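You operate a simulated robot arm through the tools that you are given. There is no shell and no other tool. Be economical: measure what you need, move in short steps, check, and stop when the job is done.

You are at the controls of a simulated two-armed robot. One attempt, no reset.

TASK
Wipe up the spill on the top of the steel table with the grey rag there and put it back.
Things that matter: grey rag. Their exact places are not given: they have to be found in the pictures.

It is judged by the outcome, as a careful person would: the job done as asked, and still so three seconds after it is handed in. It fails if anything else is knocked over, pushed out of place, dropped, spilled or broken.

THE ROBOT
Two 7-joint arms with two-finger parallel grippers on one trunk, on a base that drives. Base frame: it is fixed to the floor where the robot stands at the start and does not move with it; the origin is under the middle of the robot, x ahead of it, y to its left, z up; the surface under the hand at the start is at about z = 800. Readings come in mm, degrees, newtons and seconds.
The left shoulder is at the start at [20, 138, 1200], the right one opposite. With the tool pointing down near the work surface each hand reaches from about 100 to 480 mm from the robot's upright axis, wherever it stands, measured 20 degrees to its own side. Payload 1.57 kg a hand.
The tool frame of a hand sits at the grasp point between the pads (the TCP): z along the fingers, y along the line on which they close. The tips reach 30 mm beyond it. Largest opening 80 mm; finger width 17, thickness 12; the body of the gripper, 40 by 82 mm, starts 80 mm behind the TCP.
Orientation is that of the tool frame in the base frame, as [roll, pitch, yaw] about the fixed x, y, z axes, in that order (R = Rz(yaw) Ry(pitch) Rx(roll)). With the fingers straight down and closing along the base's y, the tool's x points along the base's -x, its y along +y and its z along -z.

THE INTERFACE
- The arms move only by the tool step_arm. It takes "left_targets", "right_targets" or both (then of equal length, played together; a hand with none holds still); each is a list of rows, each an object of numbers (a shift or turn left out is 0, a gripper value left out holds the last): "rx", "ry", "rz": the turn, a rotation vector about the base's x, y, z in units of 45 degrees (1.0 is 45 degrees); "tx", "ty", "tz": the shift along the base's x, y, z in units of 400 mm (1.0 is 400 mm); "fingers": the closure in counts, from 0 (fully open) to 255 (shut). In form: [{"rx": .., "ry": .., "rz": .., "tx": .., "ty": .., "tz": .., "fingers": ..}, ...]. A call has 1 to 20 rows; each row is the pose to reach, as a shift and turn from the pose commanded when the call began. A call with a number of a shift or a turn outside -1 to 1 is refused whole. Each row takes 0.2 s and may step no farther than 50 mm and 8.6 degrees from the row before; otherwise, or with a gripper value out of range, the whole call is refused. Where a pose cannot be reached the arm comes as near as it can. A force on the tool above 40 N (or 10 N above the force at the start of the call, whichever is more), or a blocked arm, ends the call early, and 0.2 s more pass. Each finger travels about 45 mm/s and halts on what it meets, pressing with about 32 N; the grip force reading is that of the motor and also rises with nothing between the fingers. The clock runs only during rows and for 0.2 s after the last one: add rows that repeat a pose to give the fingers time. The reply holds the time, the measured pose of the TCP, the force on the tool along the base axes, the opening and the grip force, in the units named above and with some noise, with the torque about the TCP (base axes, N m) and any sound that the robot's microphone picked up.
- Cameras (640 x 400 px; columns grow to the right, rows downward): "scene" is now at [148.6, 48.4, 1085.1]; the picture's right is [0.78, -0.63, 0.00], its down [-0.38, -0.47, -0.79] and it looks along [0.50, 0.62, -0.61] (base axes); focal length 214 px, centre (320, 200). "left" rides on the left gripper at [72, 7, -122] in its tool frame; the picture's right is [-0.09, 1.00, 0.00], its down [-0.84, -0.08, -0.54] and it looks along [-0.54, -0.05, 0.84] (tool axes); focal length 238 px, centre (320, 200). "right" rides on the right gripper at [72, -7, -122] in its tool frame; the picture's right is [0.09, 1.00, 0.00], its down [-0.84, 0.08, -0.54] and it looks along [-0.54, 0.05, 0.84] (tool axes); focal length 238 px, centre (320, 200).
- capture(camera): a new picture of that camera. The clock stands still meanwhile.
- raise_lower(by): slides the trunk up (or, below 0, down) by that many mm; the arms and the scene camera ride with it, the base frame stays. It gives what a move gives, with no picture.
- steer(legs): drives the robot by 1 to 6 legs, each [ahead, left, turn to the left] in mm, mm and degrees, along the robot's own axes; the way and the turn of a leg run together, so that a leg with both is an arc; at most 1500 mm and 180 degrees a leg. The arms and the cameras ride along, it lands a little off, and it stops where it bumps. It gives what a move gives.
- pan_tilt(pan, tilt): turns the head with the scene camera to pan (to the left, within 60 degrees either way) and tilt (down, from -29 to 69), counted from straight ahead of the robot. It gives what a move gives.
- pixel_to_xyz(camera, pixels): there is no depth. For up to 12 entries [column, row, z] of the newest picture of that camera ("zoom" is the newest enlarged one), the place [x, y] in the base frame at which the ray of that pixel passes the height z, good to about 2 mm, but the place of the scene camera against the robot may be out by one fixed shift of up to 25 mm in any direction. The clock stands still meanwhile.
- inspect(camera, box): a new picture of the part [left, top, right, bottom] of that camera's present view, enlarged. The clock stands still meanwhile.
- job_done(): hands the job in; it is judged then, once.

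Work in short steps. Measure before you move; look again where a grasp or a placing could have gone wrong, and mend it. You have 80 turns and 70 pictures in all, those below and enlarged ones among them. Open the grippers and draw the arms clear of the work before you hand the job in, unless the task says otherwise; then end with one line.

The tools are called after ">>>" as name(argument=value, ...) on one line, values as JSON. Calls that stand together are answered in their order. step_arm: Moves the arms, as the interface text tells. Its arguments: {"type":"object","properties":{"left_targets":{"type":"array","items":{"type":"object","properties":{"rx":{"type":"number"},"ry":{"type":"number"},"rz":{"type":"number"},"tx":{"type":"number"},"ty":{"type":"number"},"tz":{"type":"number"},"fingers":{"type":"number"}}}},"right_targets":{"type":"array","items":{"type":"object","properties":{"rx":{"type":"number"},"ry":{"type":"number"},"rz":{"type":"number"},"tx":{"type":"number"},"ty":{"type":"number"},"tz":{"type":"number"},"fingers":{"type":"number"}}}}},"required":[]} The other tools are called the same way: raise_lower (by) slides the trunk up or down; steer (legs) drives the base; pan_tilt (pan, tilt) turns the head that bears the scene camera; capture (camera) takes a picture; pixel_to_xyz (camera, pixels) gives the place at which the rays of pixels pass given heights; inspect (camera, box) takes an enlarged picture of a part of a camera's view; job_done () hands the job in.

At the start:

```text
clock: 0.0
left_position: [259.9, 308.0, 1020.4]
left_orientation: [-180.0, -0.1, -180.0]
left_contact_force: [0.3, 0.3, -1.3]
left_ft_torque: [0.02, -0.04, 0.0]
left_opening: 80.4
left_grip_force: 0.1
right_position: [291.4, 51.1, 1069.7]
right_orientation: [-179.9, 0.0, -180.0]
right_contact_force: [0.6, 1.1, 0.4]
right_ft_torque: [0.0, 0.03, 0.0]
right_opening: 79.9
right_grip_force: 0.1
trunk travel left (down, up): [-575.0, 665.0]
robot x, y, heading: [-2.1, 0.1, 0.2]
head pan, tilt: [51.0, 37.6]
```

scene: 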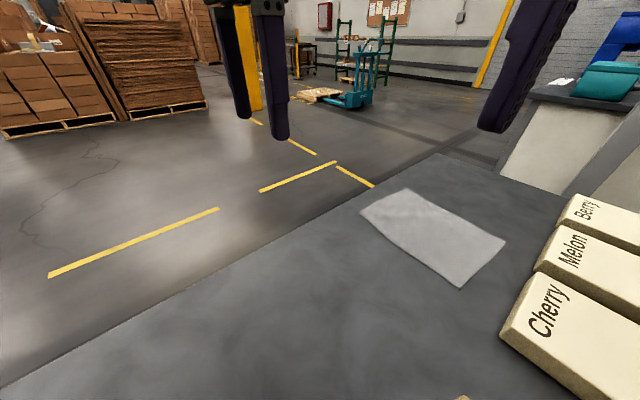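
right: 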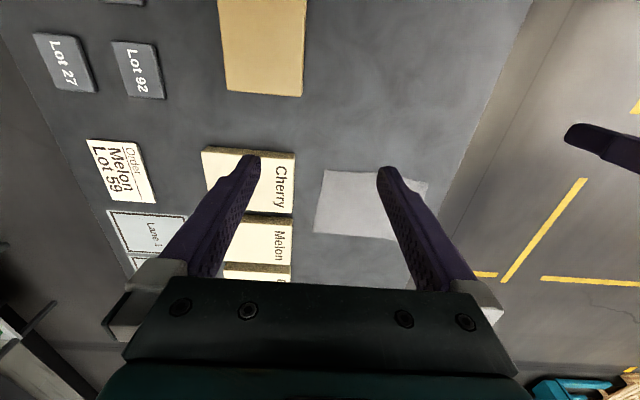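
left: 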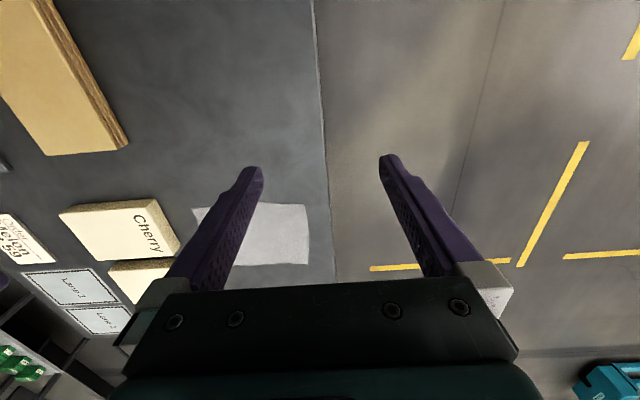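

The grey rag shows at about (432,235) in the scene view. No spill is obvious yet, so I turn the head to look over the table.

>>> pan_tilt(pan=0, tilt=50)

>>> capture(camera="scene")

>>> pixel_to_xyz(camera="left", pixels=[[308, 204, 800], [308, 264, 800], [193, 208, 800], [312, 0, 800], [336, 280, 800]])

>>> pixel_to_xyz(camera="right", pixels=[[322, 170, 800], [314, 232, 800], [428, 182, 800], [295, 155, 800], [305, 95, 800], [307, 0, 800], [535, 0, 800], [440, 170, 800]])

```text
clock: 1.2
left_position: [260.0, 307.1, 1021.4]
left_orientation: [179.9, 0.1, 179.9]
left_contact_force: [0.6, -2.0, 0.7]
left_ft_torque: [-0.03, 0.01, 0.0]
left_opening: 79.9
left_grip_force: 0.1
right_position: [290.8, 49.8, 1070.4]
right_orientation: [-179.9, 0.0, -180.0]
right_contact_force: [0.2, 0.0, -0.6]
right_ft_torque: [-0.01, 0.01, -0.02]
right_opening: 80.0
right_grip_force: 0.1
trunk travel left (down, up): [-575.0, 665.0]
robot x, y, heading: [0.3, 1.5, -0.2]
head pan, tilt: [0.0, 50.0]
```

```text
66 pictures are left
```

scene: 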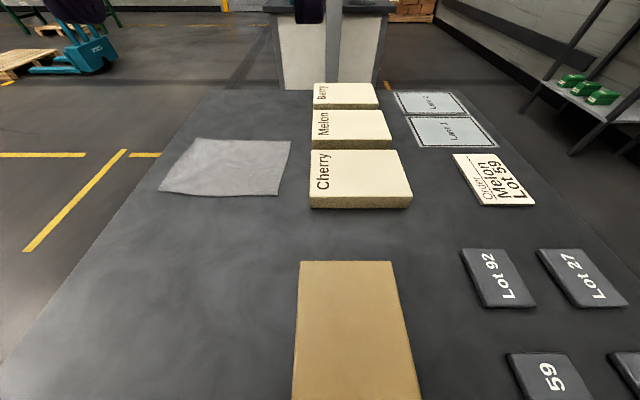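

```text
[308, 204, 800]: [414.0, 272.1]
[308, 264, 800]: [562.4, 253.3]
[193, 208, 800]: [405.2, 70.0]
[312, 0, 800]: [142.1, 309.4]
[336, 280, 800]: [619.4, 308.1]
```

```text
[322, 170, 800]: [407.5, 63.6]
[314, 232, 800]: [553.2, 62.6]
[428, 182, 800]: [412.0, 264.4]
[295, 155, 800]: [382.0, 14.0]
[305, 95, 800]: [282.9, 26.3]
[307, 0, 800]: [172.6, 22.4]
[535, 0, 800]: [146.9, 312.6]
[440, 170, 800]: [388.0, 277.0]
```

This table holds the rag, roughly x 407–560, y 63–268. No spill is plain to see here, so I enlarge the surface and look at the surroundings.

>>> inspect(camera="scene", box=[0, 80, 320, 400])

>>> inspect(camera="scene", box=[280, 80, 640, 400])

>>> pan_tilt(pan=0, tilt=15)

>>> capture(camera="scene")

>>> pan_tilt(pan=-60, tilt=35)

>>> capture(camera="scene")

```text
1.25 times, centred on (160, 240) of scene
```

zoom: 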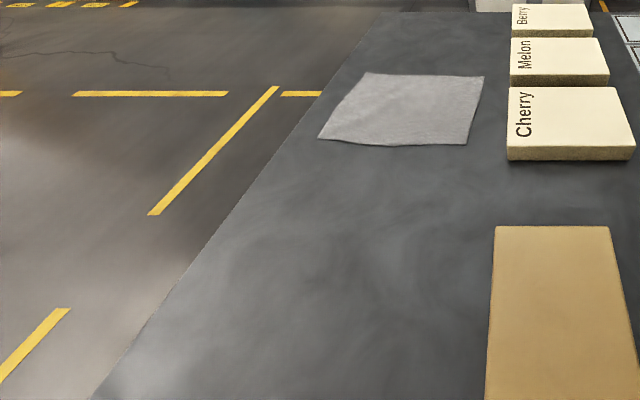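

```text
1.25 times, centred on (460, 240) of scene
```

zoom: 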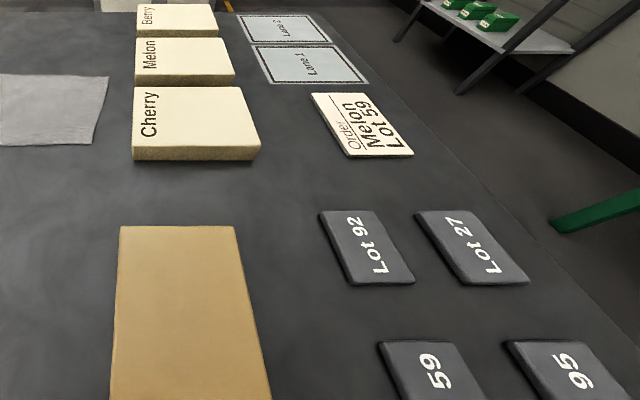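

```text
clock: 2.2
left_position: [258.7, 307.1, 1020.5]
left_orientation: [-179.9, -0.1, 180.0]
left_contact_force: [-0.3, -0.3, -0.4]
left_ft_torque: [0.0, 0.02, 0.01]
left_opening: 80.0
left_grip_force: 0.0
right_position: [291.4, 51.3, 1069.1]
right_orientation: [180.0, -0.1, 180.0]
right_contact_force: [0.3, 0.5, -0.2]
right_ft_torque: [-0.03, 0.01, -0.02]
right_opening: 80.0
right_grip_force: 0.0
trunk travel left (down, up): [-575.0, 665.0]
robot x, y, heading: [2.4, -0.7, 0.2]
head pan, tilt: [0.0, 15.0]
```

```text
63 pictures are left
```

scene: 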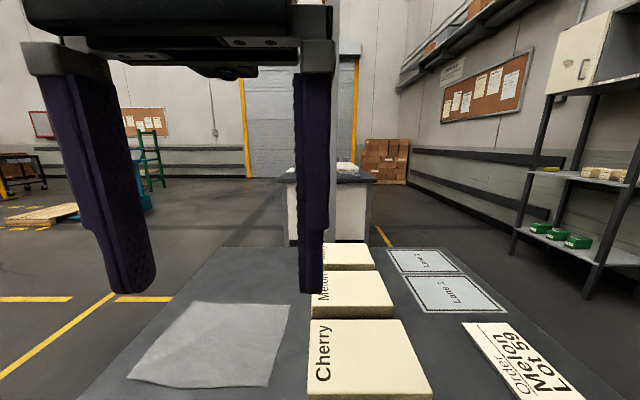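

```text
clock: 3.5
left_position: [260.0, 307.1, 1020.7]
left_orientation: [179.9, 0.1, 179.9]
left_contact_force: [0.1, 0.0, 0.8]
left_ft_torque: [0.0, -0.02, -0.02]
left_opening: 80.0
left_grip_force: 0.1
right_position: [291.3, 51.1, 1069.8]
right_orientation: [-179.9, 0.0, -180.0]
right_contact_force: [0.8, 0.7, -0.1]
right_ft_torque: [-0.04, -0.01, 0.03]
right_opening: 79.8
right_grip_force: 0.0
trunk travel left (down, up): [-575.0, 665.0]
robot x, y, heading: [-0.2, 2.9, 0.1]
head pan, tilt: [-60.0, 35.0]
```

```text
62 pictures are left
```

scene: 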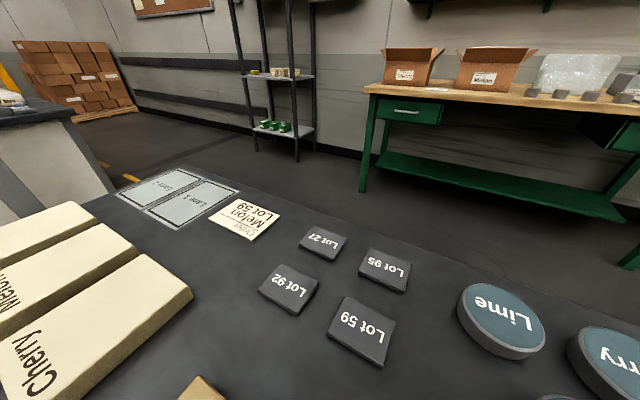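

The table runs on to the right with lids (Lime, Cherry), and another grey-topped table stands ahead. I raise the trunk to see all the surfaces from higher.

>>> raise_lower(by=400)

>>> pan_tilt(pan=0, tilt=40)

>>> capture(camera="scene")

>>> inspect(camera="scene", box=[220, 0, 420, 125])

>>> pan_tilt(pan=-50, tilt=50)

>>> capture(camera="scene")

>>> pan_tilt(pan=20, tilt=69)

>>> capture(camera="scene")

```text
clock: 7.3
left_position: [259.1, 307.6, 1420.7]
left_orientation: [-180.0, -0.1, -180.0]
left_contact_force: [0.3, 0.4, -0.3]
left_ft_torque: [0.03, -0.01, -0.01]
left_opening: 80.2
left_grip_force: 0.0
right_position: [291.0, 50.8, 1469.4]
right_orientation: [180.0, 0.0, 180.0]
right_contact_force: [0.0, 0.2, -0.1]
right_ft_torque: [-0.03, 0.0, -0.03]
right_opening: 80.2
right_grip_force: 0.1
trunk travel left (down, up): [-975.0, 265.0]
robot x, y, heading: [-2.1, 0.2, -0.0]
head pan, tilt: [-60.0, 35.0]
```

```text
clock: 8.6
left_position: [258.3, 307.8, 1421.0]
left_orientation: [180.0, 0.1, 179.9]
left_contact_force: [0.3, -0.4, -0.4]
left_ft_torque: [-0.01, 0.03, 0.03]
left_opening: 80.0
left_grip_force: 0.0
right_position: [290.4, 50.1, 1469.8]
right_orientation: [179.9, 0.0, 180.0]
right_contact_force: [0.2, -0.4, -0.1]
right_ft_torque: [0.01, 0.01, -0.02]
right_opening: 80.0
right_grip_force: 0.1
trunk travel left (down, up): [-975.0, 265.0]
robot x, y, heading: [-1.6, -1.0, 0.2]
head pan, tilt: [0.0, 40.0]
```

```text
61 pictures are left
```

scene: 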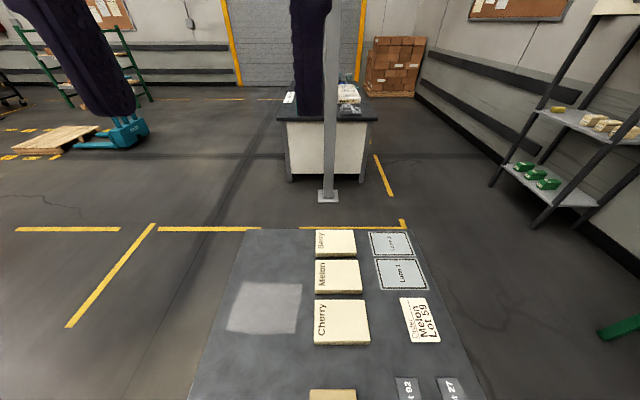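

```text
3.20 times, centred on (320, 62) of scene
```

zoom: 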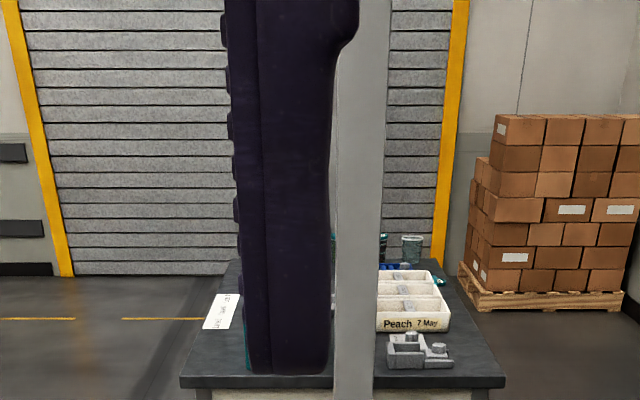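

```text
clock: 9.8
left_position: [259.1, 306.7, 1421.6]
left_orientation: [-180.0, 0.0, 180.0]
left_contact_force: [-0.3, -0.4, -0.9]
left_ft_torque: [0.01, 0.0, 0.01]
left_opening: 79.9
left_grip_force: 0.1
right_position: [290.4, 51.4, 1469.9]
right_orientation: [179.9, 0.0, -180.0]
right_contact_force: [-0.1, -0.2, 0.7]
right_ft_torque: [0.0, 0.02, -0.02]
right_opening: 79.8
right_grip_force: 0.0
trunk travel left (down, up): [-975.0, 265.0]
robot x, y, heading: [1.2, -0.2, 0.0]
head pan, tilt: [-50.0, 50.0]
```

```text
59 pictures are left
```

scene: 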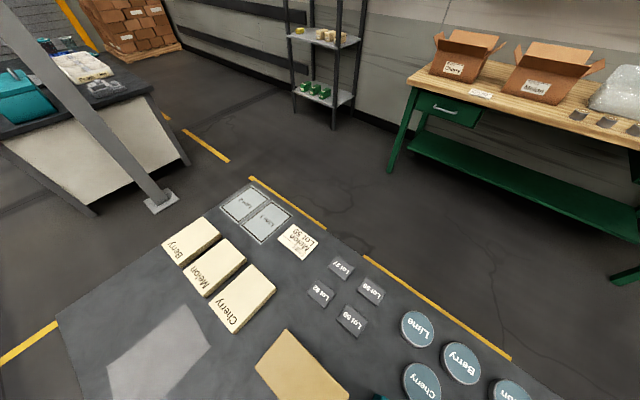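

```text
clock: 11.2
left_position: [258.8, 307.1, 1423.0]
left_orientation: [180.0, 0.0, 180.0]
left_contact_force: [-0.2, 0.2, 0.4]
left_ft_torque: [0.04, -0.02, -0.01]
left_opening: 79.8
left_grip_force: 0.1
right_position: [290.3, 49.9, 1469.0]
right_orientation: [179.9, 0.0, 179.9]
right_contact_force: [0.2, 0.6, 0.4]
right_ft_torque: [0.01, -0.02, 0.01]
right_opening: 80.2
right_grip_force: 0.2
trunk travel left (down, up): [-975.0, 265.0]
robot x, y, heading: [-1.0, 1.3, -0.1]
head pan, tilt: [20.0, 68.8]
```

```text
58 pictures are left
```

scene: 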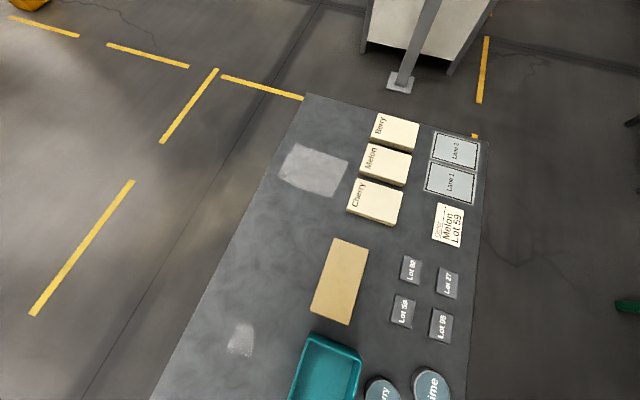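

A pale patch shows at (240,340), which may be the spill. I measure and enlarge it.

>>> inspect(camera="scene", box=[140, 240, 396, 400])

>>> pixel_to_xyz(camera="scene", pixels=[[240, 340, 800], [225, 350, 800], [253, 330, 800], [307, 94, 800], [152, 398, 800], [282, 171, 800], [320, 197, 800], [348, 158, 800], [297, 143, 800], [310, 333, 800], [487, 140, 800]])

>>> pan_tilt(pan=60, tilt=69)

>>> capture(camera="scene")

>>> capture(camera="left")

>>> capture(camera="right")

```text
2.50 times, centred on (268, 320) of scene
```

zoom: 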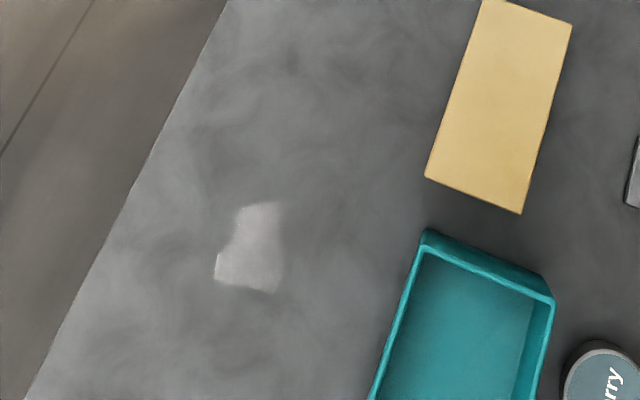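

```text
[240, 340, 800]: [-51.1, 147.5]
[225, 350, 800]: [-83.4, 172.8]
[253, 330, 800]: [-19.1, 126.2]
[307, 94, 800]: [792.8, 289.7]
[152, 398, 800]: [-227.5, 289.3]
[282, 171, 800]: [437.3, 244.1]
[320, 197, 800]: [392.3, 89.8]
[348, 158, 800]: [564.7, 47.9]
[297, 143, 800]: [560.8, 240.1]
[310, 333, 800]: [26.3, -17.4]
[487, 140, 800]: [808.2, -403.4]
```

```text
clock: 12.3
left_position: [259.9, 307.8, 1420.6]
left_orientation: [-180.0, 0.0, 180.0]
left_contact_force: [0.2, 0.1, -0.8]
left_ft_torque: [0.04, 0.01, -0.01]
left_opening: 79.9
left_grip_force: 0.1
right_position: [291.2, 51.0, 1470.1]
right_orientation: [-180.0, -0.1, -179.9]
right_contact_force: [0.5, 0.2, -0.3]
right_ft_torque: [0.0, -0.01, -0.01]
right_opening: 79.8
right_grip_force: 0.1
trunk travel left (down, up): [-975.0, 265.0]
robot x, y, heading: [1.2, 0.4, -0.1]
head pan, tilt: [60.0, 68.8]
```

```text
56 pictures are left
```

scene: 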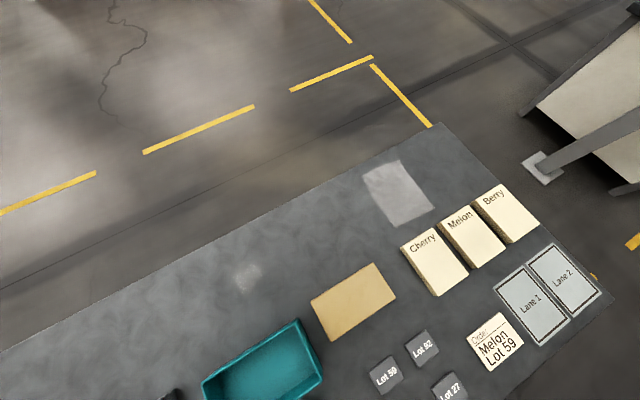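

```text
55 pictures are left
```

left: 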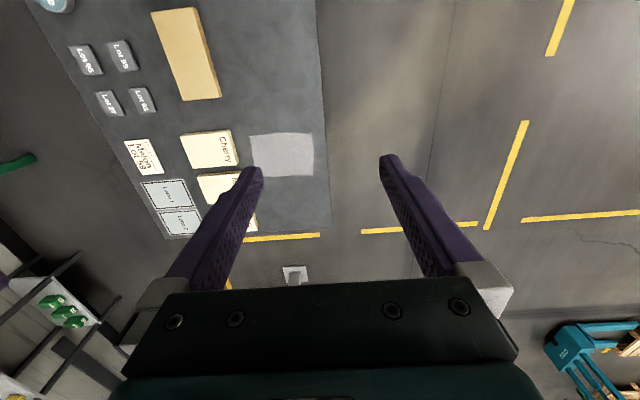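

```text
54 pictures are left
```

right: 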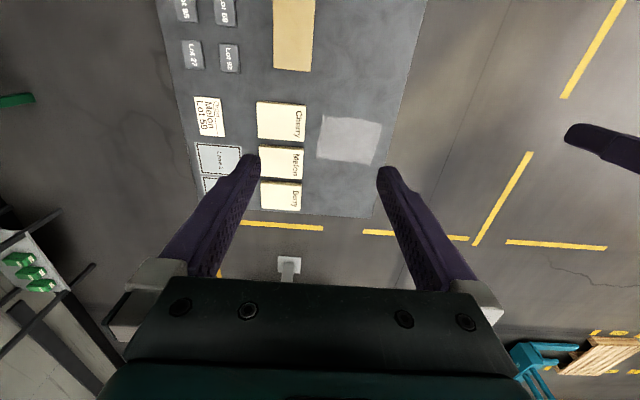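

The patch lies near (-50,165), behind the robot's axis, so I need to back up along the table. With the arms high, I back up 350 mm and look again.

>>> steer(legs=[[-350, 0, 0]])

>>> pan_tilt(pan=0, tilt=66)

>>> capture(camera="scene")

>>> capture(camera="left")

```text
clock: 14.6
left_position: [-92.0, 308.2, 1420.5]
left_orientation: [-180.0, 0.0, -179.9]
left_contact_force: [-0.9, -0.3, 0.3]
left_ft_torque: [0.0, -0.02, 0.03]
left_opening: 79.8
left_grip_force: 0.0
right_position: [-60.4, 50.6, 1470.0]
right_orientation: [-180.0, -0.1, -179.9]
right_contact_force: [0.0, -0.2, 0.2]
right_ft_torque: [0.02, -0.03, -0.02]
right_opening: 80.1
right_grip_force: 0.0
trunk travel left (down, up): [-975.0, 265.0]
robot x, y, heading: [-349.1, -5.5, 0.3]
head pan, tilt: [60.0, 68.8]
```

```text
clock: 15.9
left_position: [-93.1, 307.3, 1420.3]
left_orientation: [-179.9, 0.0, -180.0]
left_contact_force: [0.4, -0.2, 0.7]
left_ft_torque: [-0.01, -0.01, 0.0]
left_opening: 79.9
left_grip_force: 0.0
right_position: [-59.8, 51.0, 1469.3]
right_orientation: [179.9, -0.1, -179.8]
right_contact_force: [-0.8, -0.2, -0.4]
right_ft_torque: [0.0, 0.01, 0.04]
right_opening: 80.0
right_grip_force: 0.0
trunk travel left (down, up): [-975.0, 265.0]
robot x, y, heading: [-352.5, -0.4, -0.3]
head pan, tilt: [0.0, 66.0]
```

```text
53 pictures are left
```

scene: 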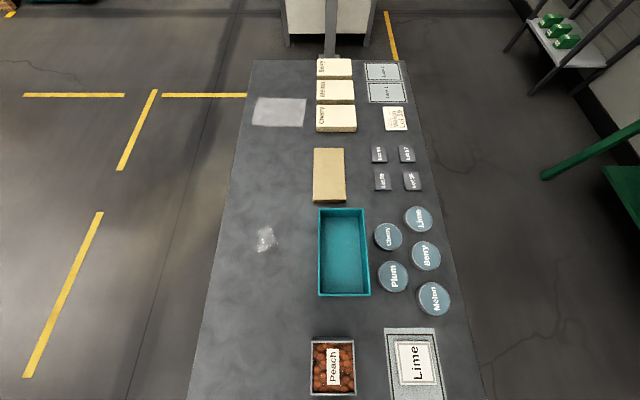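

```text
52 pictures are left
```

left: 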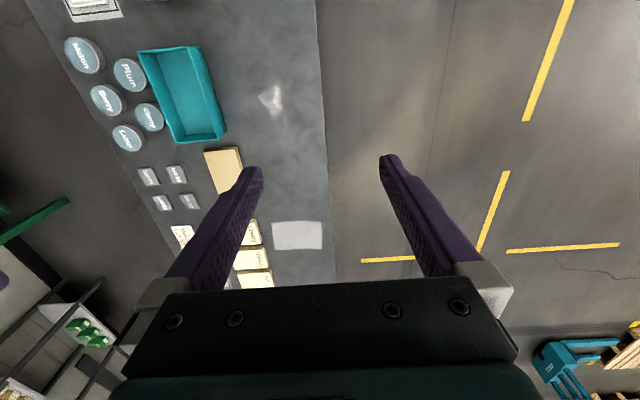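

The spill shows clearly at left-camera (270,98), scene (266,238). I measure it from the wrist camera.

>>> inspect(camera="left", box=[220, 60, 320, 122])

>>> pixel_to_xyz(camera="left", pixels=[[272, 84, 800], [257, 97, 800], [272, 117, 800], [286, 105, 800], [271, 223, 800], [322, 221, 800], [273, 249, 800], [322, 248, 800], [223, 60, 800], [323, 98, 800]])

>>> inspect(camera="scene", box=[190, 80, 350, 280])

```text
6.40 times, centred on (270, 91) of left
```

zoom: 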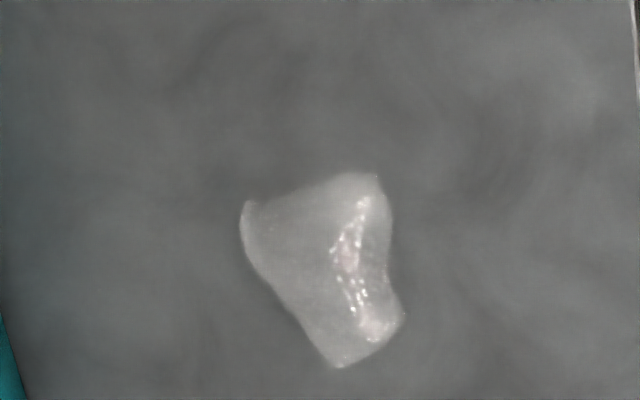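

```text
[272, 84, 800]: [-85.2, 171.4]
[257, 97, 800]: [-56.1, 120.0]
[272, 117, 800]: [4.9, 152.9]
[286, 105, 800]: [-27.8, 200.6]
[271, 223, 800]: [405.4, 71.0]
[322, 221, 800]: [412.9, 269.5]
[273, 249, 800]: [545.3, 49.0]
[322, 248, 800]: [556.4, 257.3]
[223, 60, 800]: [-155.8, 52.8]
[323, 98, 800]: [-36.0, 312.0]
```

```text
2.00 times, centred on (270, 180) of scene
```

zoom: 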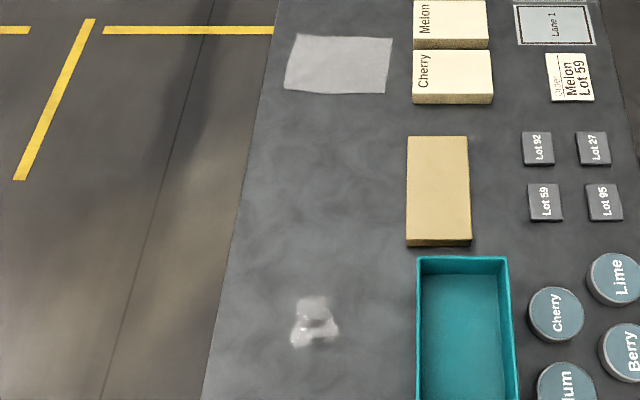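

The spill spans about x -90..5, y 120..200, with free table around it. The rag centre is near (483,163). I drive to x≈150 so the rag is well in reach, and move the right hand off to the right.

>>> steer(legs=[[502, 0, 0]])

>>> step_arm(right_targets=[{"ty": -0.1}, {"ty": -0.2}, {"ty": -0.3}, {"ty": -0.4}, {"ty": -0.5}])

>>> raise_lower(by=-400)

>>> capture(camera="left")

```text
clock: 18.8
left_position: [402.4, 309.9, 1421.0]
left_orientation: [-180.0, 0.0, -179.9]
left_contact_force: [-0.2, 0.2, -0.5]
left_ft_torque: [-0.03, 0.02, -0.05]
left_opening: 80.0
left_grip_force: 0.1
right_position: [433.7, 52.3, 1469.6]
right_orientation: [-180.0, 0.0, -179.7]
right_contact_force: [-0.1, 0.4, -0.7]
right_ft_torque: [-0.01, -0.01, 0.0]
right_opening: 80.0
right_grip_force: 0.0
trunk travel left (down, up): [-975.0, 265.0]
robot x, y, heading: [142.5, 0.5, 0.3]
head pan, tilt: [0.0, 66.0]
```

```text
clock: 20.0
left_position: [401.4, 311.4, 1421.1]
left_orientation: [179.9, 0.0, -179.8]
left_contact_force: [0.0, 0.3, -1.0]
left_ft_torque: [-0.01, -0.01, -0.01]
left_opening: 80.1
left_grip_force: 0.1
right_position: [426.7, -147.8, 1455.3]
right_orientation: [-178.1, -2.8, -178.7]
right_contact_force: [0.0, 0.1, -0.2]
right_ft_torque: [-0.02, -0.02, 0.02]
right_opening: 80.0
right_grip_force: 0.1
trunk travel left (down, up): [-975.0, 265.0]
robot x, y, heading: [144.6, 4.0, 0.1]
head pan, tilt: [0.0, 66.0]
```

```text
clock: 23.8
left_position: [402.7, 310.2, 1021.5]
left_orientation: [179.9, 0.0, -179.7]
left_contact_force: [-0.6, -0.4, 0.1]
left_ft_torque: [0.01, -0.02, -0.01]
left_opening: 80.1
left_grip_force: 0.0
right_position: [427.9, -149.9, 1054.6]
right_orientation: [-178.2, -2.8, -179.3]
right_contact_force: [-0.5, -0.2, -0.5]
right_ft_torque: [-0.02, 0.01, 0.01]
right_opening: 80.1
right_grip_force: 0.0
trunk travel left (down, up): [-575.0, 665.0]
robot x, y, heading: [144.3, 1.2, 0.4]
head pan, tilt: [0.0, 66.0]
```

```text
49 pictures are left
```

left: 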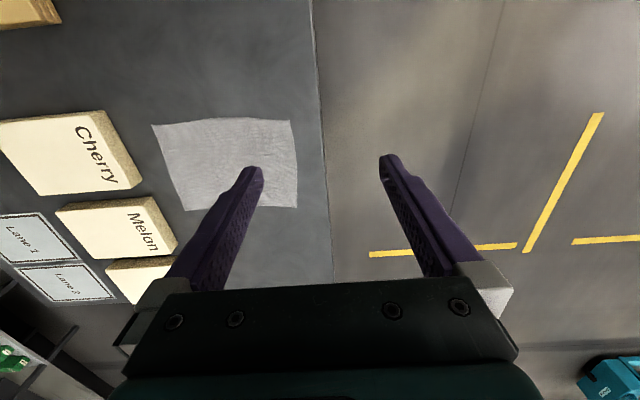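

I measure the rag outline again from this nearer picture: corners (151,125), (290,118), (298,207), (185,210).

>>> pixel_to_xyz(camera="left", pixels=[[151, 125, 801], [290, 118, 801], [298, 207, 801], [185, 210, 801], [230, 162, 801], [141, 185, 830]])

```text
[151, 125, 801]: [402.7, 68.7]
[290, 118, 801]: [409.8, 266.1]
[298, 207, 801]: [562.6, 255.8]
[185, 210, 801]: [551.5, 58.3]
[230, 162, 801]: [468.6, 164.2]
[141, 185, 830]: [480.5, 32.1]
```

Rag centre is about (482,162). I move the left hand above it at z≈880 with a reduced opening.

>>> step_arm(left_targets=[{"tx": 0.033, "ty": -0.062, "tz": -0.05, "fingers": 80}, {"tx": 0.067, "ty": -0.123, "tz": -0.1, "fingers": 80}, {"tx": 0.1, "ty": -0.185, "tz": -0.15, "fingers": 80}, {"tx": 0.133, "ty": -0.247, "tz": -0.22, "fingers": 80}, {"tx": 0.167, "ty": -0.308, "tz": -0.29, "fingers": 80}, {"tx": 0.2, "ty": -0.37, "tz": -0.35, "fingers": 80}, {"tx": 0.2, "ty": -0.37, "tz": -0.35, "fingers": 80}])

>>> capture(camera="left")

```text
clock: 25.4
left_position: [482.7, 160.2, 881.5]
left_orientation: [-180.0, 0.0, -179.8]
left_contact_force: [-0.1, 0.1, -0.6]
left_ft_torque: [-0.02, 0.02, 0.0]
left_opening: 54.9
left_grip_force: 0.1
right_position: [427.5, -150.5, 1053.2]
right_orientation: [-178.3, -2.9, -179.4]
right_contact_force: [-1.0, 0.0, -0.2]
right_ft_torque: [0.0, 0.02, -0.01]
right_opening: 79.8
right_grip_force: 0.1
trunk travel left (down, up): [-575.0, 665.0]
robot x, y, heading: [143.7, 4.9, 0.2]
head pan, tilt: [0.0, 66.0]
```

```text
48 pictures are left
```

left: 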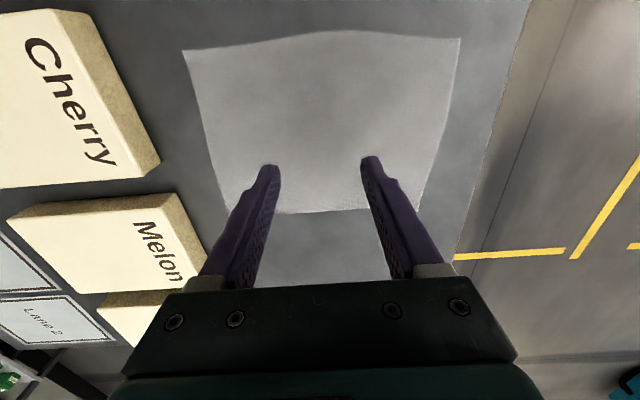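

Well placed over the rag. I descend until the tips just touch, watching force.

>>> step_arm(left_targets=[{"tz": -0.05}, {"tz": -0.09}, {"tz": -0.11}, {"tz": -0.122}, {"tz": -0.122}])

```text
clock: 26.6
left_position: [483.1, 162.0, 832.0]
left_orientation: [180.0, 0.0, -179.8]
left_contact_force: [0.6, -0.3, 0.1]
left_ft_torque: [0.04, -0.03, -0.03]
left_opening: 55.0
left_grip_force: 0.1
right_position: [428.4, -151.9, 1054.6]
right_orientation: [-178.4, -2.9, -179.6]
right_contact_force: [0.7, -0.2, -0.9]
right_ft_torque: [0.02, 0.01, 0.02]
right_opening: 80.0
right_grip_force: 0.0
trunk travel left (down, up): [-575.0, 665.0]
robot x, y, heading: [143.1, 0.7, 0.3]
head pan, tilt: [0.0, 66.0]
```

No contact yet at 832; I go down in 1–1.5 mm steps until it touches.

>>> step_arm(left_targets=[{"tz": -0.0025}, {"tz": -0.005}, {"tz": -0.0075}])

```text
clock: 27.4
left_position: [484.4, 161.3, 832.3]
left_orientation: [-180.0, 0.2, -179.8]
left_contact_force: [-2.8, -1.6, 23.4]
left_ft_torque: [0.29, 0.16, 0.06]
left_opening: 54.7
left_grip_force: 0.1
right_position: [428.2, -150.8, 1054.9]
right_orientation: [-178.3, -2.8, -179.6]
right_contact_force: [-0.5, 0.1, -0.3]
right_ft_torque: [-0.01, 0.01, -0.03]
right_opening: 79.9
right_grip_force: 0.1
trunk travel left (down, up): [-575.0, 665.0]
robot x, y, heading: [144.8, -1.6, 0.2]
head pan, tilt: [0.0, 66.0]
```

Contact with about 23 N. I ease off 1.5 mm and close on the cloth.

>>> step_arm(left_targets=[{"tz": 0.003}, {"tz": 0.003, "fingers": 255}, {"tz": 0.003, "fingers": 255}, {"tz": 0.003, "fingers": 255}, {"tz": 0.003, "fingers": 255}, {"tz": 0.003, "fingers": 255}, {"tz": 0.003, "fingers": 255}])

>>> capture(camera="left")

```text
clock: 29.0
left_position: [482.5, 162.7, 830.9]
left_orientation: [-180.0, 0.1, -179.8]
left_contact_force: [0.1, 1.0, 10.7]
left_ft_torque: [0.05, 0.0, 0.02]
left_opening: 2.8
left_grip_force: 24.2
right_position: [428.9, -151.3, 1054.5]
right_orientation: [-178.4, -2.9, -179.7]
right_contact_force: [0.9, -0.5, -0.1]
right_ft_torque: [0.03, -0.02, 0.0]
right_opening: 79.9
right_grip_force: 0.1
trunk travel left (down, up): [-575.0, 665.0]
robot x, y, heading: [147.2, -0.4, 0.2]
head pan, tilt: [0.0, 66.0]
```

```text
47 pictures are left
```

left: 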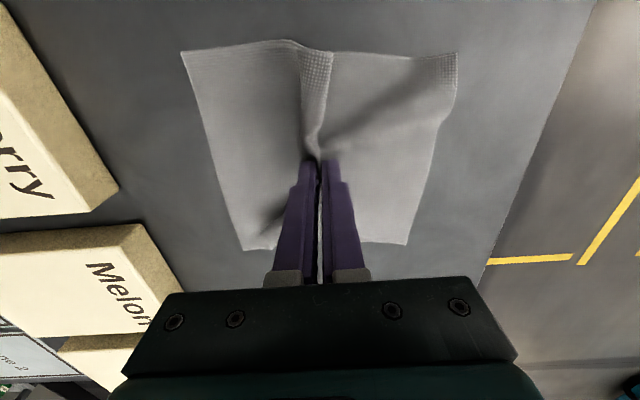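

The cloth is pinched (2.8 mm opening). I lift it straight up and check.

>>> step_arm(left_targets=[{"tz": 0.05}, {"tz": 0.12}, {"tz": 0.22}, {"tz": 0.32}, {"tz": 0.42}, {"tz": 0.5}, {"tz": 0.5}])

>>> capture(camera="left")

>>> capture(camera="scene")

```text
clock: 30.6
left_position: [482.6, 163.7, 1032.3]
left_orientation: [179.9, 0.0, -179.8]
left_contact_force: [-0.4, 0.1, -0.2]
left_ft_torque: [-0.01, 0.02, 0.0]
left_opening: 2.5
left_grip_force: 23.7
right_position: [428.9, -152.3, 1054.0]
right_orientation: [-178.4, -3.1, -179.8]
right_contact_force: [-0.4, -0.7, 0.8]
right_ft_torque: [0.0, -0.04, 0.05]
right_opening: 80.0
right_grip_force: 0.0
trunk travel left (down, up): [-575.0, 665.0]
robot x, y, heading: [140.8, -1.0, 0.2]
head pan, tilt: [0.0, 66.0]
```

```text
46 pictures are left
```

left: 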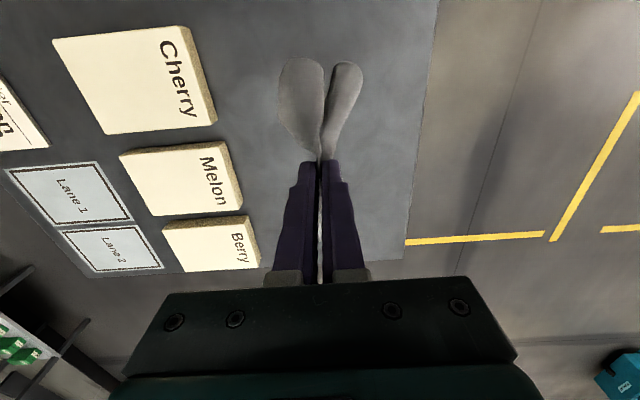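

```text
45 pictures are left
```

scene: 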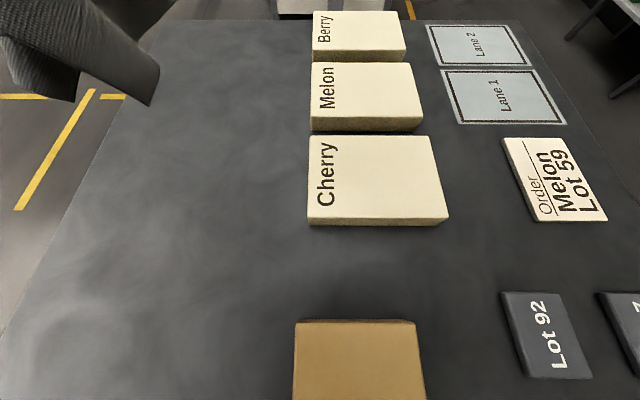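

The rag is held. I drive back about 528 mm so the hand stands over the spill.

>>> steer(legs=[[-528, 0, 0]])

>>> capture(camera="left")

>>> capture(camera="scene")

```text
clock: 33.7
left_position: [-56.3, 160.3, 1030.4]
left_orientation: [179.9, 0.1, -179.3]
left_contact_force: [0.1, -0.4, -0.2]
left_ft_torque: [0.02, 0.01, 0.02]
left_opening: 2.5
left_grip_force: 23.7
right_position: [-107.2, -154.2, 1054.1]
right_orientation: [-178.4, -3.0, -179.3]
right_contact_force: [0.0, 0.1, 0.1]
right_ft_torque: [0.01, 0.01, 0.01]
right_opening: 80.2
right_grip_force: 0.0
trunk travel left (down, up): [-575.0, 665.0]
robot x, y, heading: [-392.7, -1.9, 0.8]
head pan, tilt: [0.0, 66.0]
```

```text
44 pictures are left
```

left: 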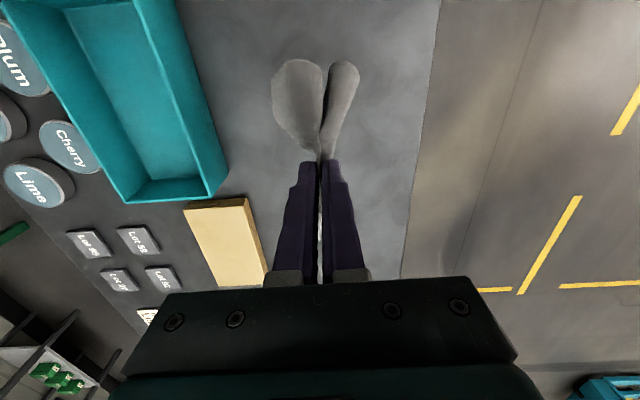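

```text
43 pictures are left
```

scene: 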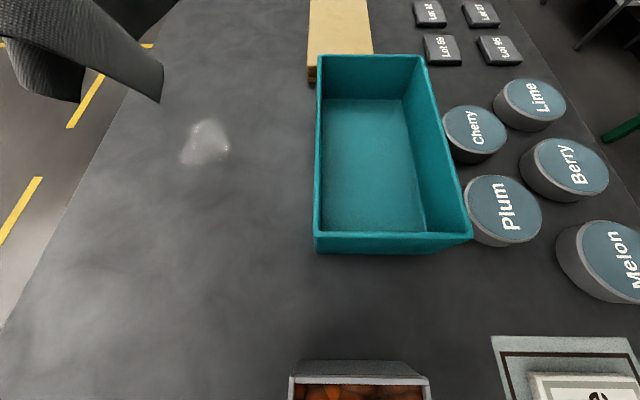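

I check the spill's place against the scene camera before lowering: outline near (180,160), (207,122), (228,148).

>>> pixel_to_xyz(camera="scene", pixels=[[180, 160, 800], [190, 135, 800], [207, 121, 800], [230, 150, 800], [208, 165, 800], [315, 250, 800], [318, 75, 800], [0, 330, 800]])

>>> pixel_to_xyz(camera="left", pixels=[[125, 202, 800], [228, 185, 830], [404, 250, 800]])

```text
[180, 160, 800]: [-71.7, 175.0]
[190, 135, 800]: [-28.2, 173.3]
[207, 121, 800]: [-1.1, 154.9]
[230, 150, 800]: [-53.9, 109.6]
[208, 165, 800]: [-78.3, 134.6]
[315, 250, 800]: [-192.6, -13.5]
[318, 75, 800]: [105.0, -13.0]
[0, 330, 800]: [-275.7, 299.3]
```

```text
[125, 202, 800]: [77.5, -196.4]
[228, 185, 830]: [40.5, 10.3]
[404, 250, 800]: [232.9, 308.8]
```

Spill is about x -85..5, y 120..195; the bin edge is near y 10, so there's room. I lower the rag onto the spill.

>>> step_arm(left_targets=[{"tz": -0.1}, {"tz": -0.2}, {"tz": -0.3}, {"tz": -0.36}, {"tz": -0.41}, {"tz": -0.45}, {"tz": -0.475}, {"tz": -0.485}, {"tz": -0.485}])

>>> capture(camera="left")

```text
clock: 35.7
left_position: [-55.8, 161.2, 837.8]
left_orientation: [-180.0, -0.1, -179.3]
left_contact_force: [0.2, -0.1, 1.2]
left_ft_torque: [-0.03, 0.0, 0.01]
left_opening: 2.7
left_grip_force: 24.3
right_position: [-106.8, -154.1, 1054.8]
right_orientation: [-178.4, -3.2, -179.4]
right_contact_force: [-0.2, -0.1, 0.1]
right_ft_torque: [-0.04, 0.01, -0.02]
right_opening: 80.1
right_grip_force: 0.0
trunk travel left (down, up): [-575.0, 665.0]
robot x, y, heading: [-394.9, -2.0, 0.9]
head pan, tilt: [0.0, 66.0]
```

```text
42 pictures are left
```

left: 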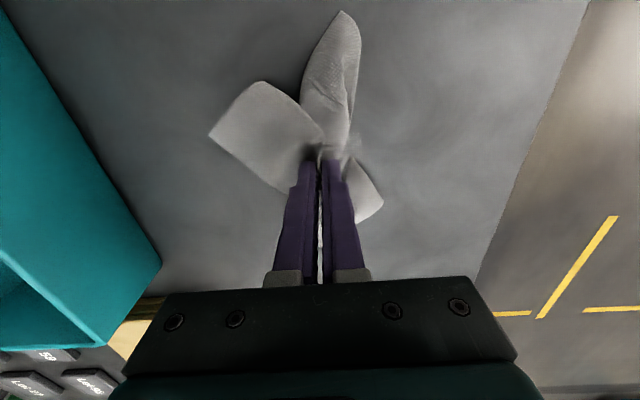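

The rag is down on the spill. I now wipe back and forth with light pressure across x -115..+25, y 125..200.

>>> step_arm(left_targets=[{"tx": 0, "ty": 0, "tz": -0.012}, {"tx": -0.08, "ty": 0.03, "tz": -0.012}, {"tx": -0.14, "ty": 0.09, "tz": -0.012}, {"tx": -0.05, "ty": 0.09, "tz": -0.012}, {"tx": 0.05, "ty": 0.09, "tz": -0.012}, {"tx": 0.14, "ty": 0.09, "tz": -0.012}, {"tx": 0.2, "ty": 0.04, "tz": -0.012}, {"tx": 0.1, "ty": 0.03, "tz": -0.012}, {"tx": 0.0, "ty": 0.03, "tz": -0.012}, {"tx": -0.1, "ty": 0.03, "tz": -0.012}, {"tx": -0.14, "ty": -0.04, "tz": -0.012}, {"tx": -0.05, "ty": -0.04, "tz": -0.012}, {"tx": 0.05, "ty": -0.04, "tz": -0.012}, {"tx": 0.14, "ty": -0.04, "tz": -0.012}, {"tx": 0.14, "ty": -0.09, "tz": -0.012}, {"tx": 0.05, "ty": -0.09, "tz": -0.012}, {"tx": -0.05, "ty": -0.09, "tz": -0.012}, {"tx": -0.14, "ty": -0.09, "tz": -0.012}])

>>> capture(camera="left")

>>> capture(camera="scene")

```text
clock: 39.5
left_position: [-111.5, 124.6, 833.6]
left_orientation: [-179.9, 0.1, -179.3]
left_contact_force: [2.3, 0.1, 9.2]
left_ft_torque: [0.06, 0.02, 0.01]
left_opening: 2.5
left_grip_force: 24.0
right_position: [-107.9, -153.3, 1053.2]
right_orientation: [-178.3, -2.9, -179.3]
right_contact_force: [-0.5, -0.7, 0.1]
right_ft_torque: [-0.02, 0.0, 0.05]
right_opening: 80.0
right_grip_force: 0.1
trunk travel left (down, up): [-575.0, 665.0]
robot x, y, heading: [-394.7, -4.3, 0.8]
head pan, tilt: [0.0, 66.0]
```

```text
41 pictures are left
```

left: 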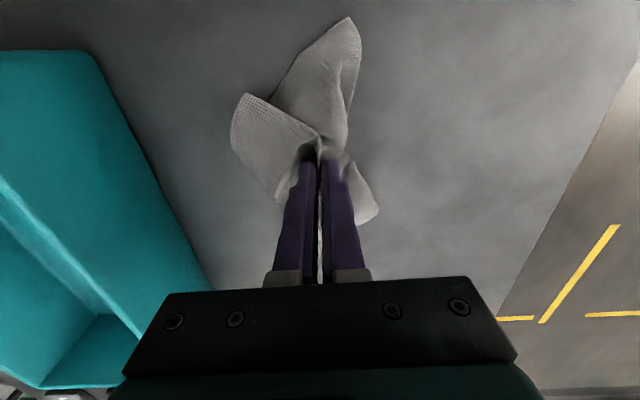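

```text
40 pictures are left
```

scene: 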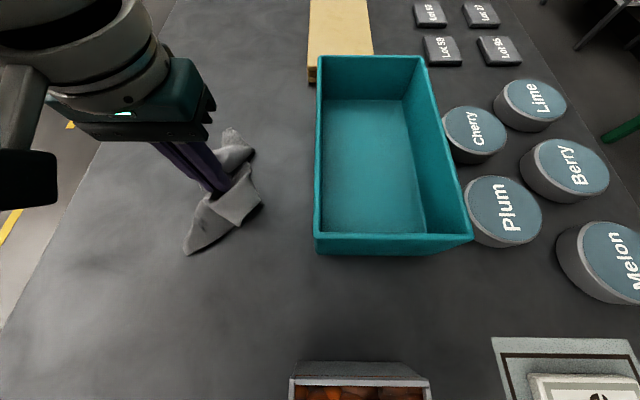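

Contact force is about 9 N and no spill is visible outside the rag. I lift the rag and check the whole area.

>>> step_arm(left_targets=[{"tz": 0.1}, {"tz": 0.2}, {"tz": 0.3}, {"tz": 0.4}, {"tz": 0.5}, {"tz": 0.5}])

>>> capture(camera="scene")

>>> inspect(camera="scene", box=[60, 60, 320, 260])

>>> capture(camera="left")

```text
clock: 40.9
left_position: [-112.8, 125.6, 1034.1]
left_orientation: [-179.9, 0.0, -179.4]
left_contact_force: [0.3, 0.4, 1.1]
left_ft_torque: [-0.01, -0.03, 0.02]
left_opening: 2.4
left_grip_force: 23.8
right_position: [-109.3, -154.3, 1053.8]
right_orientation: [-178.3, -3.0, -179.3]
right_contact_force: [0.0, -0.4, 0.7]
right_ft_torque: [0.01, 0.03, 0.01]
right_opening: 80.0
right_grip_force: 0.0
trunk travel left (down, up): [-575.0, 665.0]
robot x, y, heading: [-393.8, -2.8, 0.7]
head pan, tilt: [0.0, 66.0]
```

```text
39 pictures are left
```

scene: 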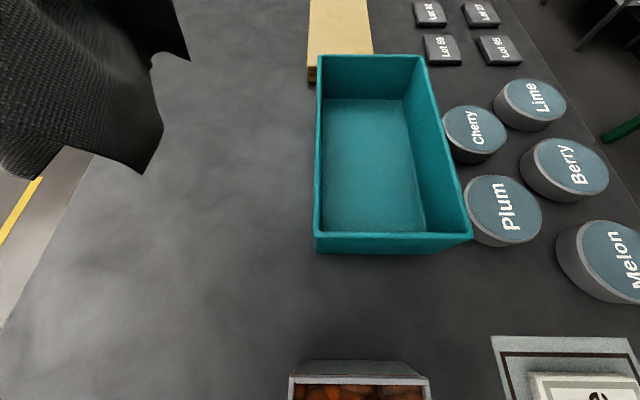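

```text
2.00 times, centred on (190, 160) of scene
```

zoom: 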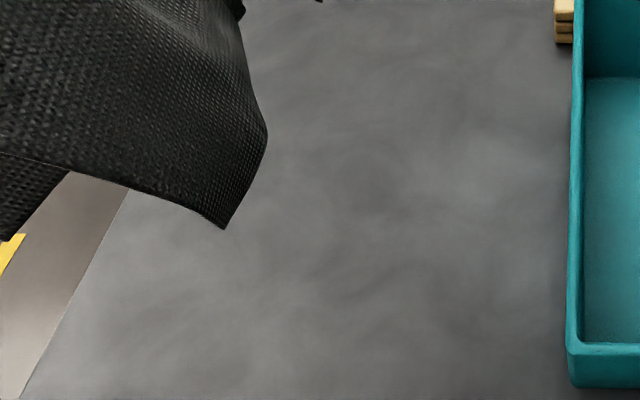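

```text
37 pictures are left
```

left: 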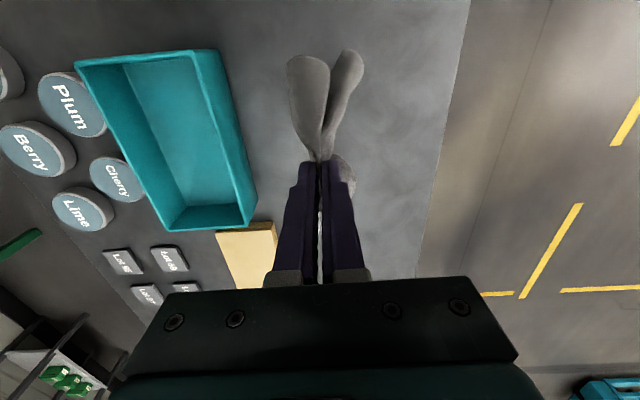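

The spill is gone. I bring the hand back to its earlier relative place and drive forward to where the rag lay.

>>> step_arm(left_targets=[{"tx": 0.07, "ty": 0.045}, {"tx": 0.14, "ty": 0.09}, {"tx": 0.14, "ty": 0.09}])

>>> steer(legs=[[536, 0, -0.7]])

>>> capture(camera="left")

```text
clock: 41.7
left_position: [-56.7, 160.5, 1033.9]
left_orientation: [179.9, -0.1, -179.3]
left_contact_force: [-0.7, -0.7, 0.0]
left_ft_torque: [-0.03, 0.0, 0.06]
left_opening: 2.6
left_grip_force: 23.6
right_position: [-108.1, -154.3, 1053.6]
right_orientation: [-178.3, -3.1, -179.3]
right_contact_force: [-0.6, -0.3, 0.5]
right_ft_torque: [-0.02, 0.03, -0.01]
right_opening: 79.9
right_grip_force: 0.1
trunk travel left (down, up): [-575.0, 665.0]
robot x, y, heading: [-394.9, -4.6, 0.4]
head pan, tilt: [0.0, 66.0]
```

```text
clock: 44.8
left_position: [482.6, 162.3, 1033.8]
left_orientation: [180.0, 0.0, -179.8]
left_contact_force: [-0.7, 0.1, 0.1]
left_ft_torque: [0.0, -0.01, 0.01]
left_opening: 2.6
left_grip_force: 23.8
right_position: [429.0, -152.3, 1053.7]
right_orientation: [-178.3, -3.0, -179.7]
right_contact_force: [1.0, -0.4, -0.1]
right_ft_torque: [0.02, -0.01, 0.02]
right_opening: 79.8
right_grip_force: 0.1
trunk travel left (down, up): [-575.0, 665.0]
robot x, y, heading: [140.3, -0.6, 0.4]
head pan, tilt: [0.0, 66.0]
```

```text
36 pictures are left
```

left: 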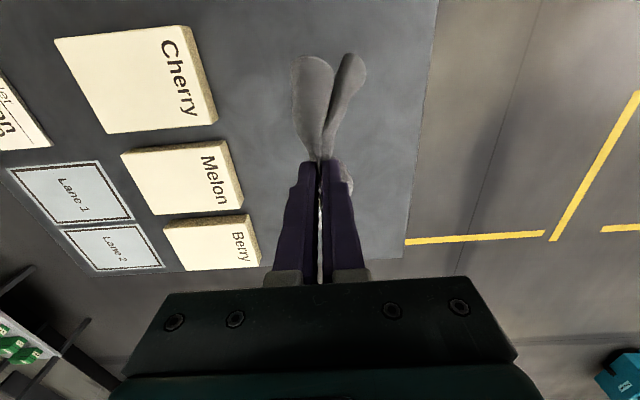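

The hand is exactly over the rag's old centre. I lower it slowly to the table, ready to let go.

>>> step_arm(left_targets=[{"tz": -0.1}, {"tz": -0.2}, {"tz": -0.26}, {"tz": -0.31}, {"tz": -0.35}, {"tz": -0.38}, {"tz": -0.41}, {"tz": -0.43}, {"tz": -0.45}, {"tz": -0.465}, {"tz": -0.48}, {"tz": -0.495}, {"tz": -0.495}, {"tz": -0.495}])

>>> capture(camera="left")

```text
clock: 47.8
left_position: [483.7, 162.5, 836.1]
left_orientation: [-179.9, -0.1, -179.8]
left_contact_force: [-0.5, -0.1, 0.4]
left_ft_torque: [-0.04, 0.01, -0.01]
left_opening: 2.5
left_grip_force: 23.8
right_position: [429.1, -151.7, 1054.3]
right_orientation: [-178.3, -3.2, -179.9]
right_contact_force: [-0.7, -0.5, -0.4]
right_ft_torque: [0.0, -0.02, 0.02]
right_opening: 80.3
right_grip_force: 0.1
trunk travel left (down, up): [-575.0, 665.0]
robot x, y, heading: [146.2, -1.1, 0.2]
head pan, tilt: [0.0, 66.0]
```

```text
35 pictures are left
```

left: 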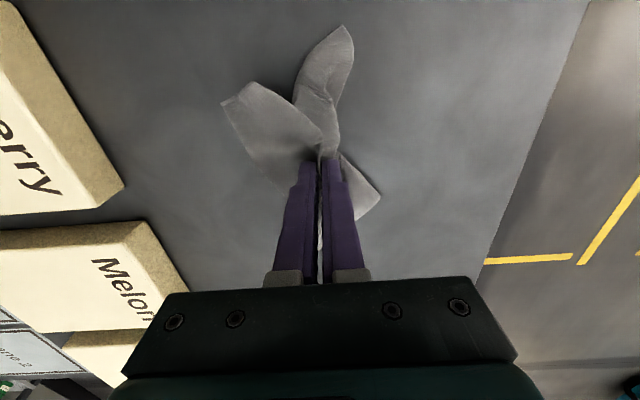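

I release gently and rise, then look at how it lies.

>>> step_arm(left_targets=[{"fingers": 200}, {"fingers": 150}, {"fingers": 80}, {"fingers": 80}, {"fingers": 80}, {"tz": 0.03, "fingers": 80}, {"tz": 0.08, "fingers": 80}, {"tz": 0.16, "fingers": 80}, {"tz": 0.26, "fingers": 80}, {"tz": 0.36, "fingers": 80}, {"tz": 0.46, "fingers": 80}, {"tz": 0.46, "fingers": 80}, {"tz": 0.46, "fingers": 80}])

>>> capture(camera="left")

>>> inspect(camera="left", box=[220, 40, 420, 165])

```text
clock: 50.6
left_position: [481.7, 161.2, 1022.4]
left_orientation: [-180.0, 0.0, -179.8]
left_contact_force: [0.4, 0.0, 0.3]
left_ft_torque: [0.01, 0.01, 0.03]
left_opening: 54.9
left_grip_force: 0.1
right_position: [429.6, -152.3, 1054.4]
right_orientation: [-178.3, -3.1, -179.8]
right_contact_force: [1.1, -0.8, -0.9]
right_ft_torque: [0.02, -0.02, -0.03]
right_opening: 79.8
right_grip_force: 0.0
trunk travel left (down, up): [-575.0, 665.0]
robot x, y, heading: [147.3, -0.7, 0.4]
head pan, tilt: [0.0, 66.0]
```

```text
34 pictures are left
```

left: 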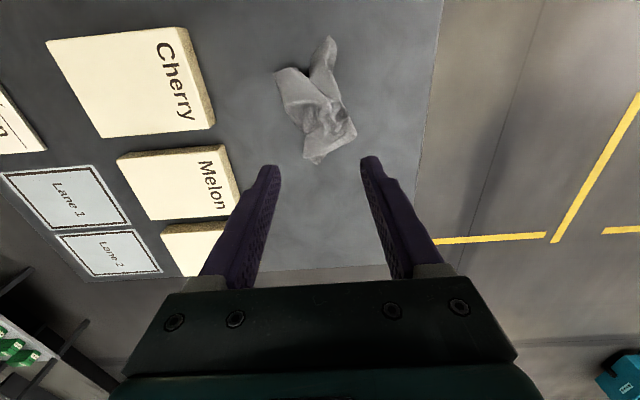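

```text
3.20 times, centred on (320, 102) of left
```

zoom: 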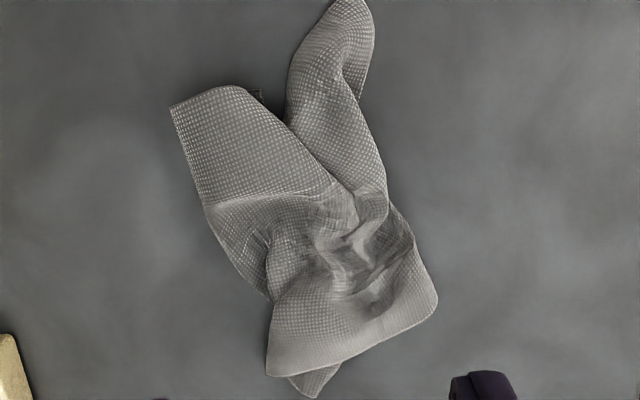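

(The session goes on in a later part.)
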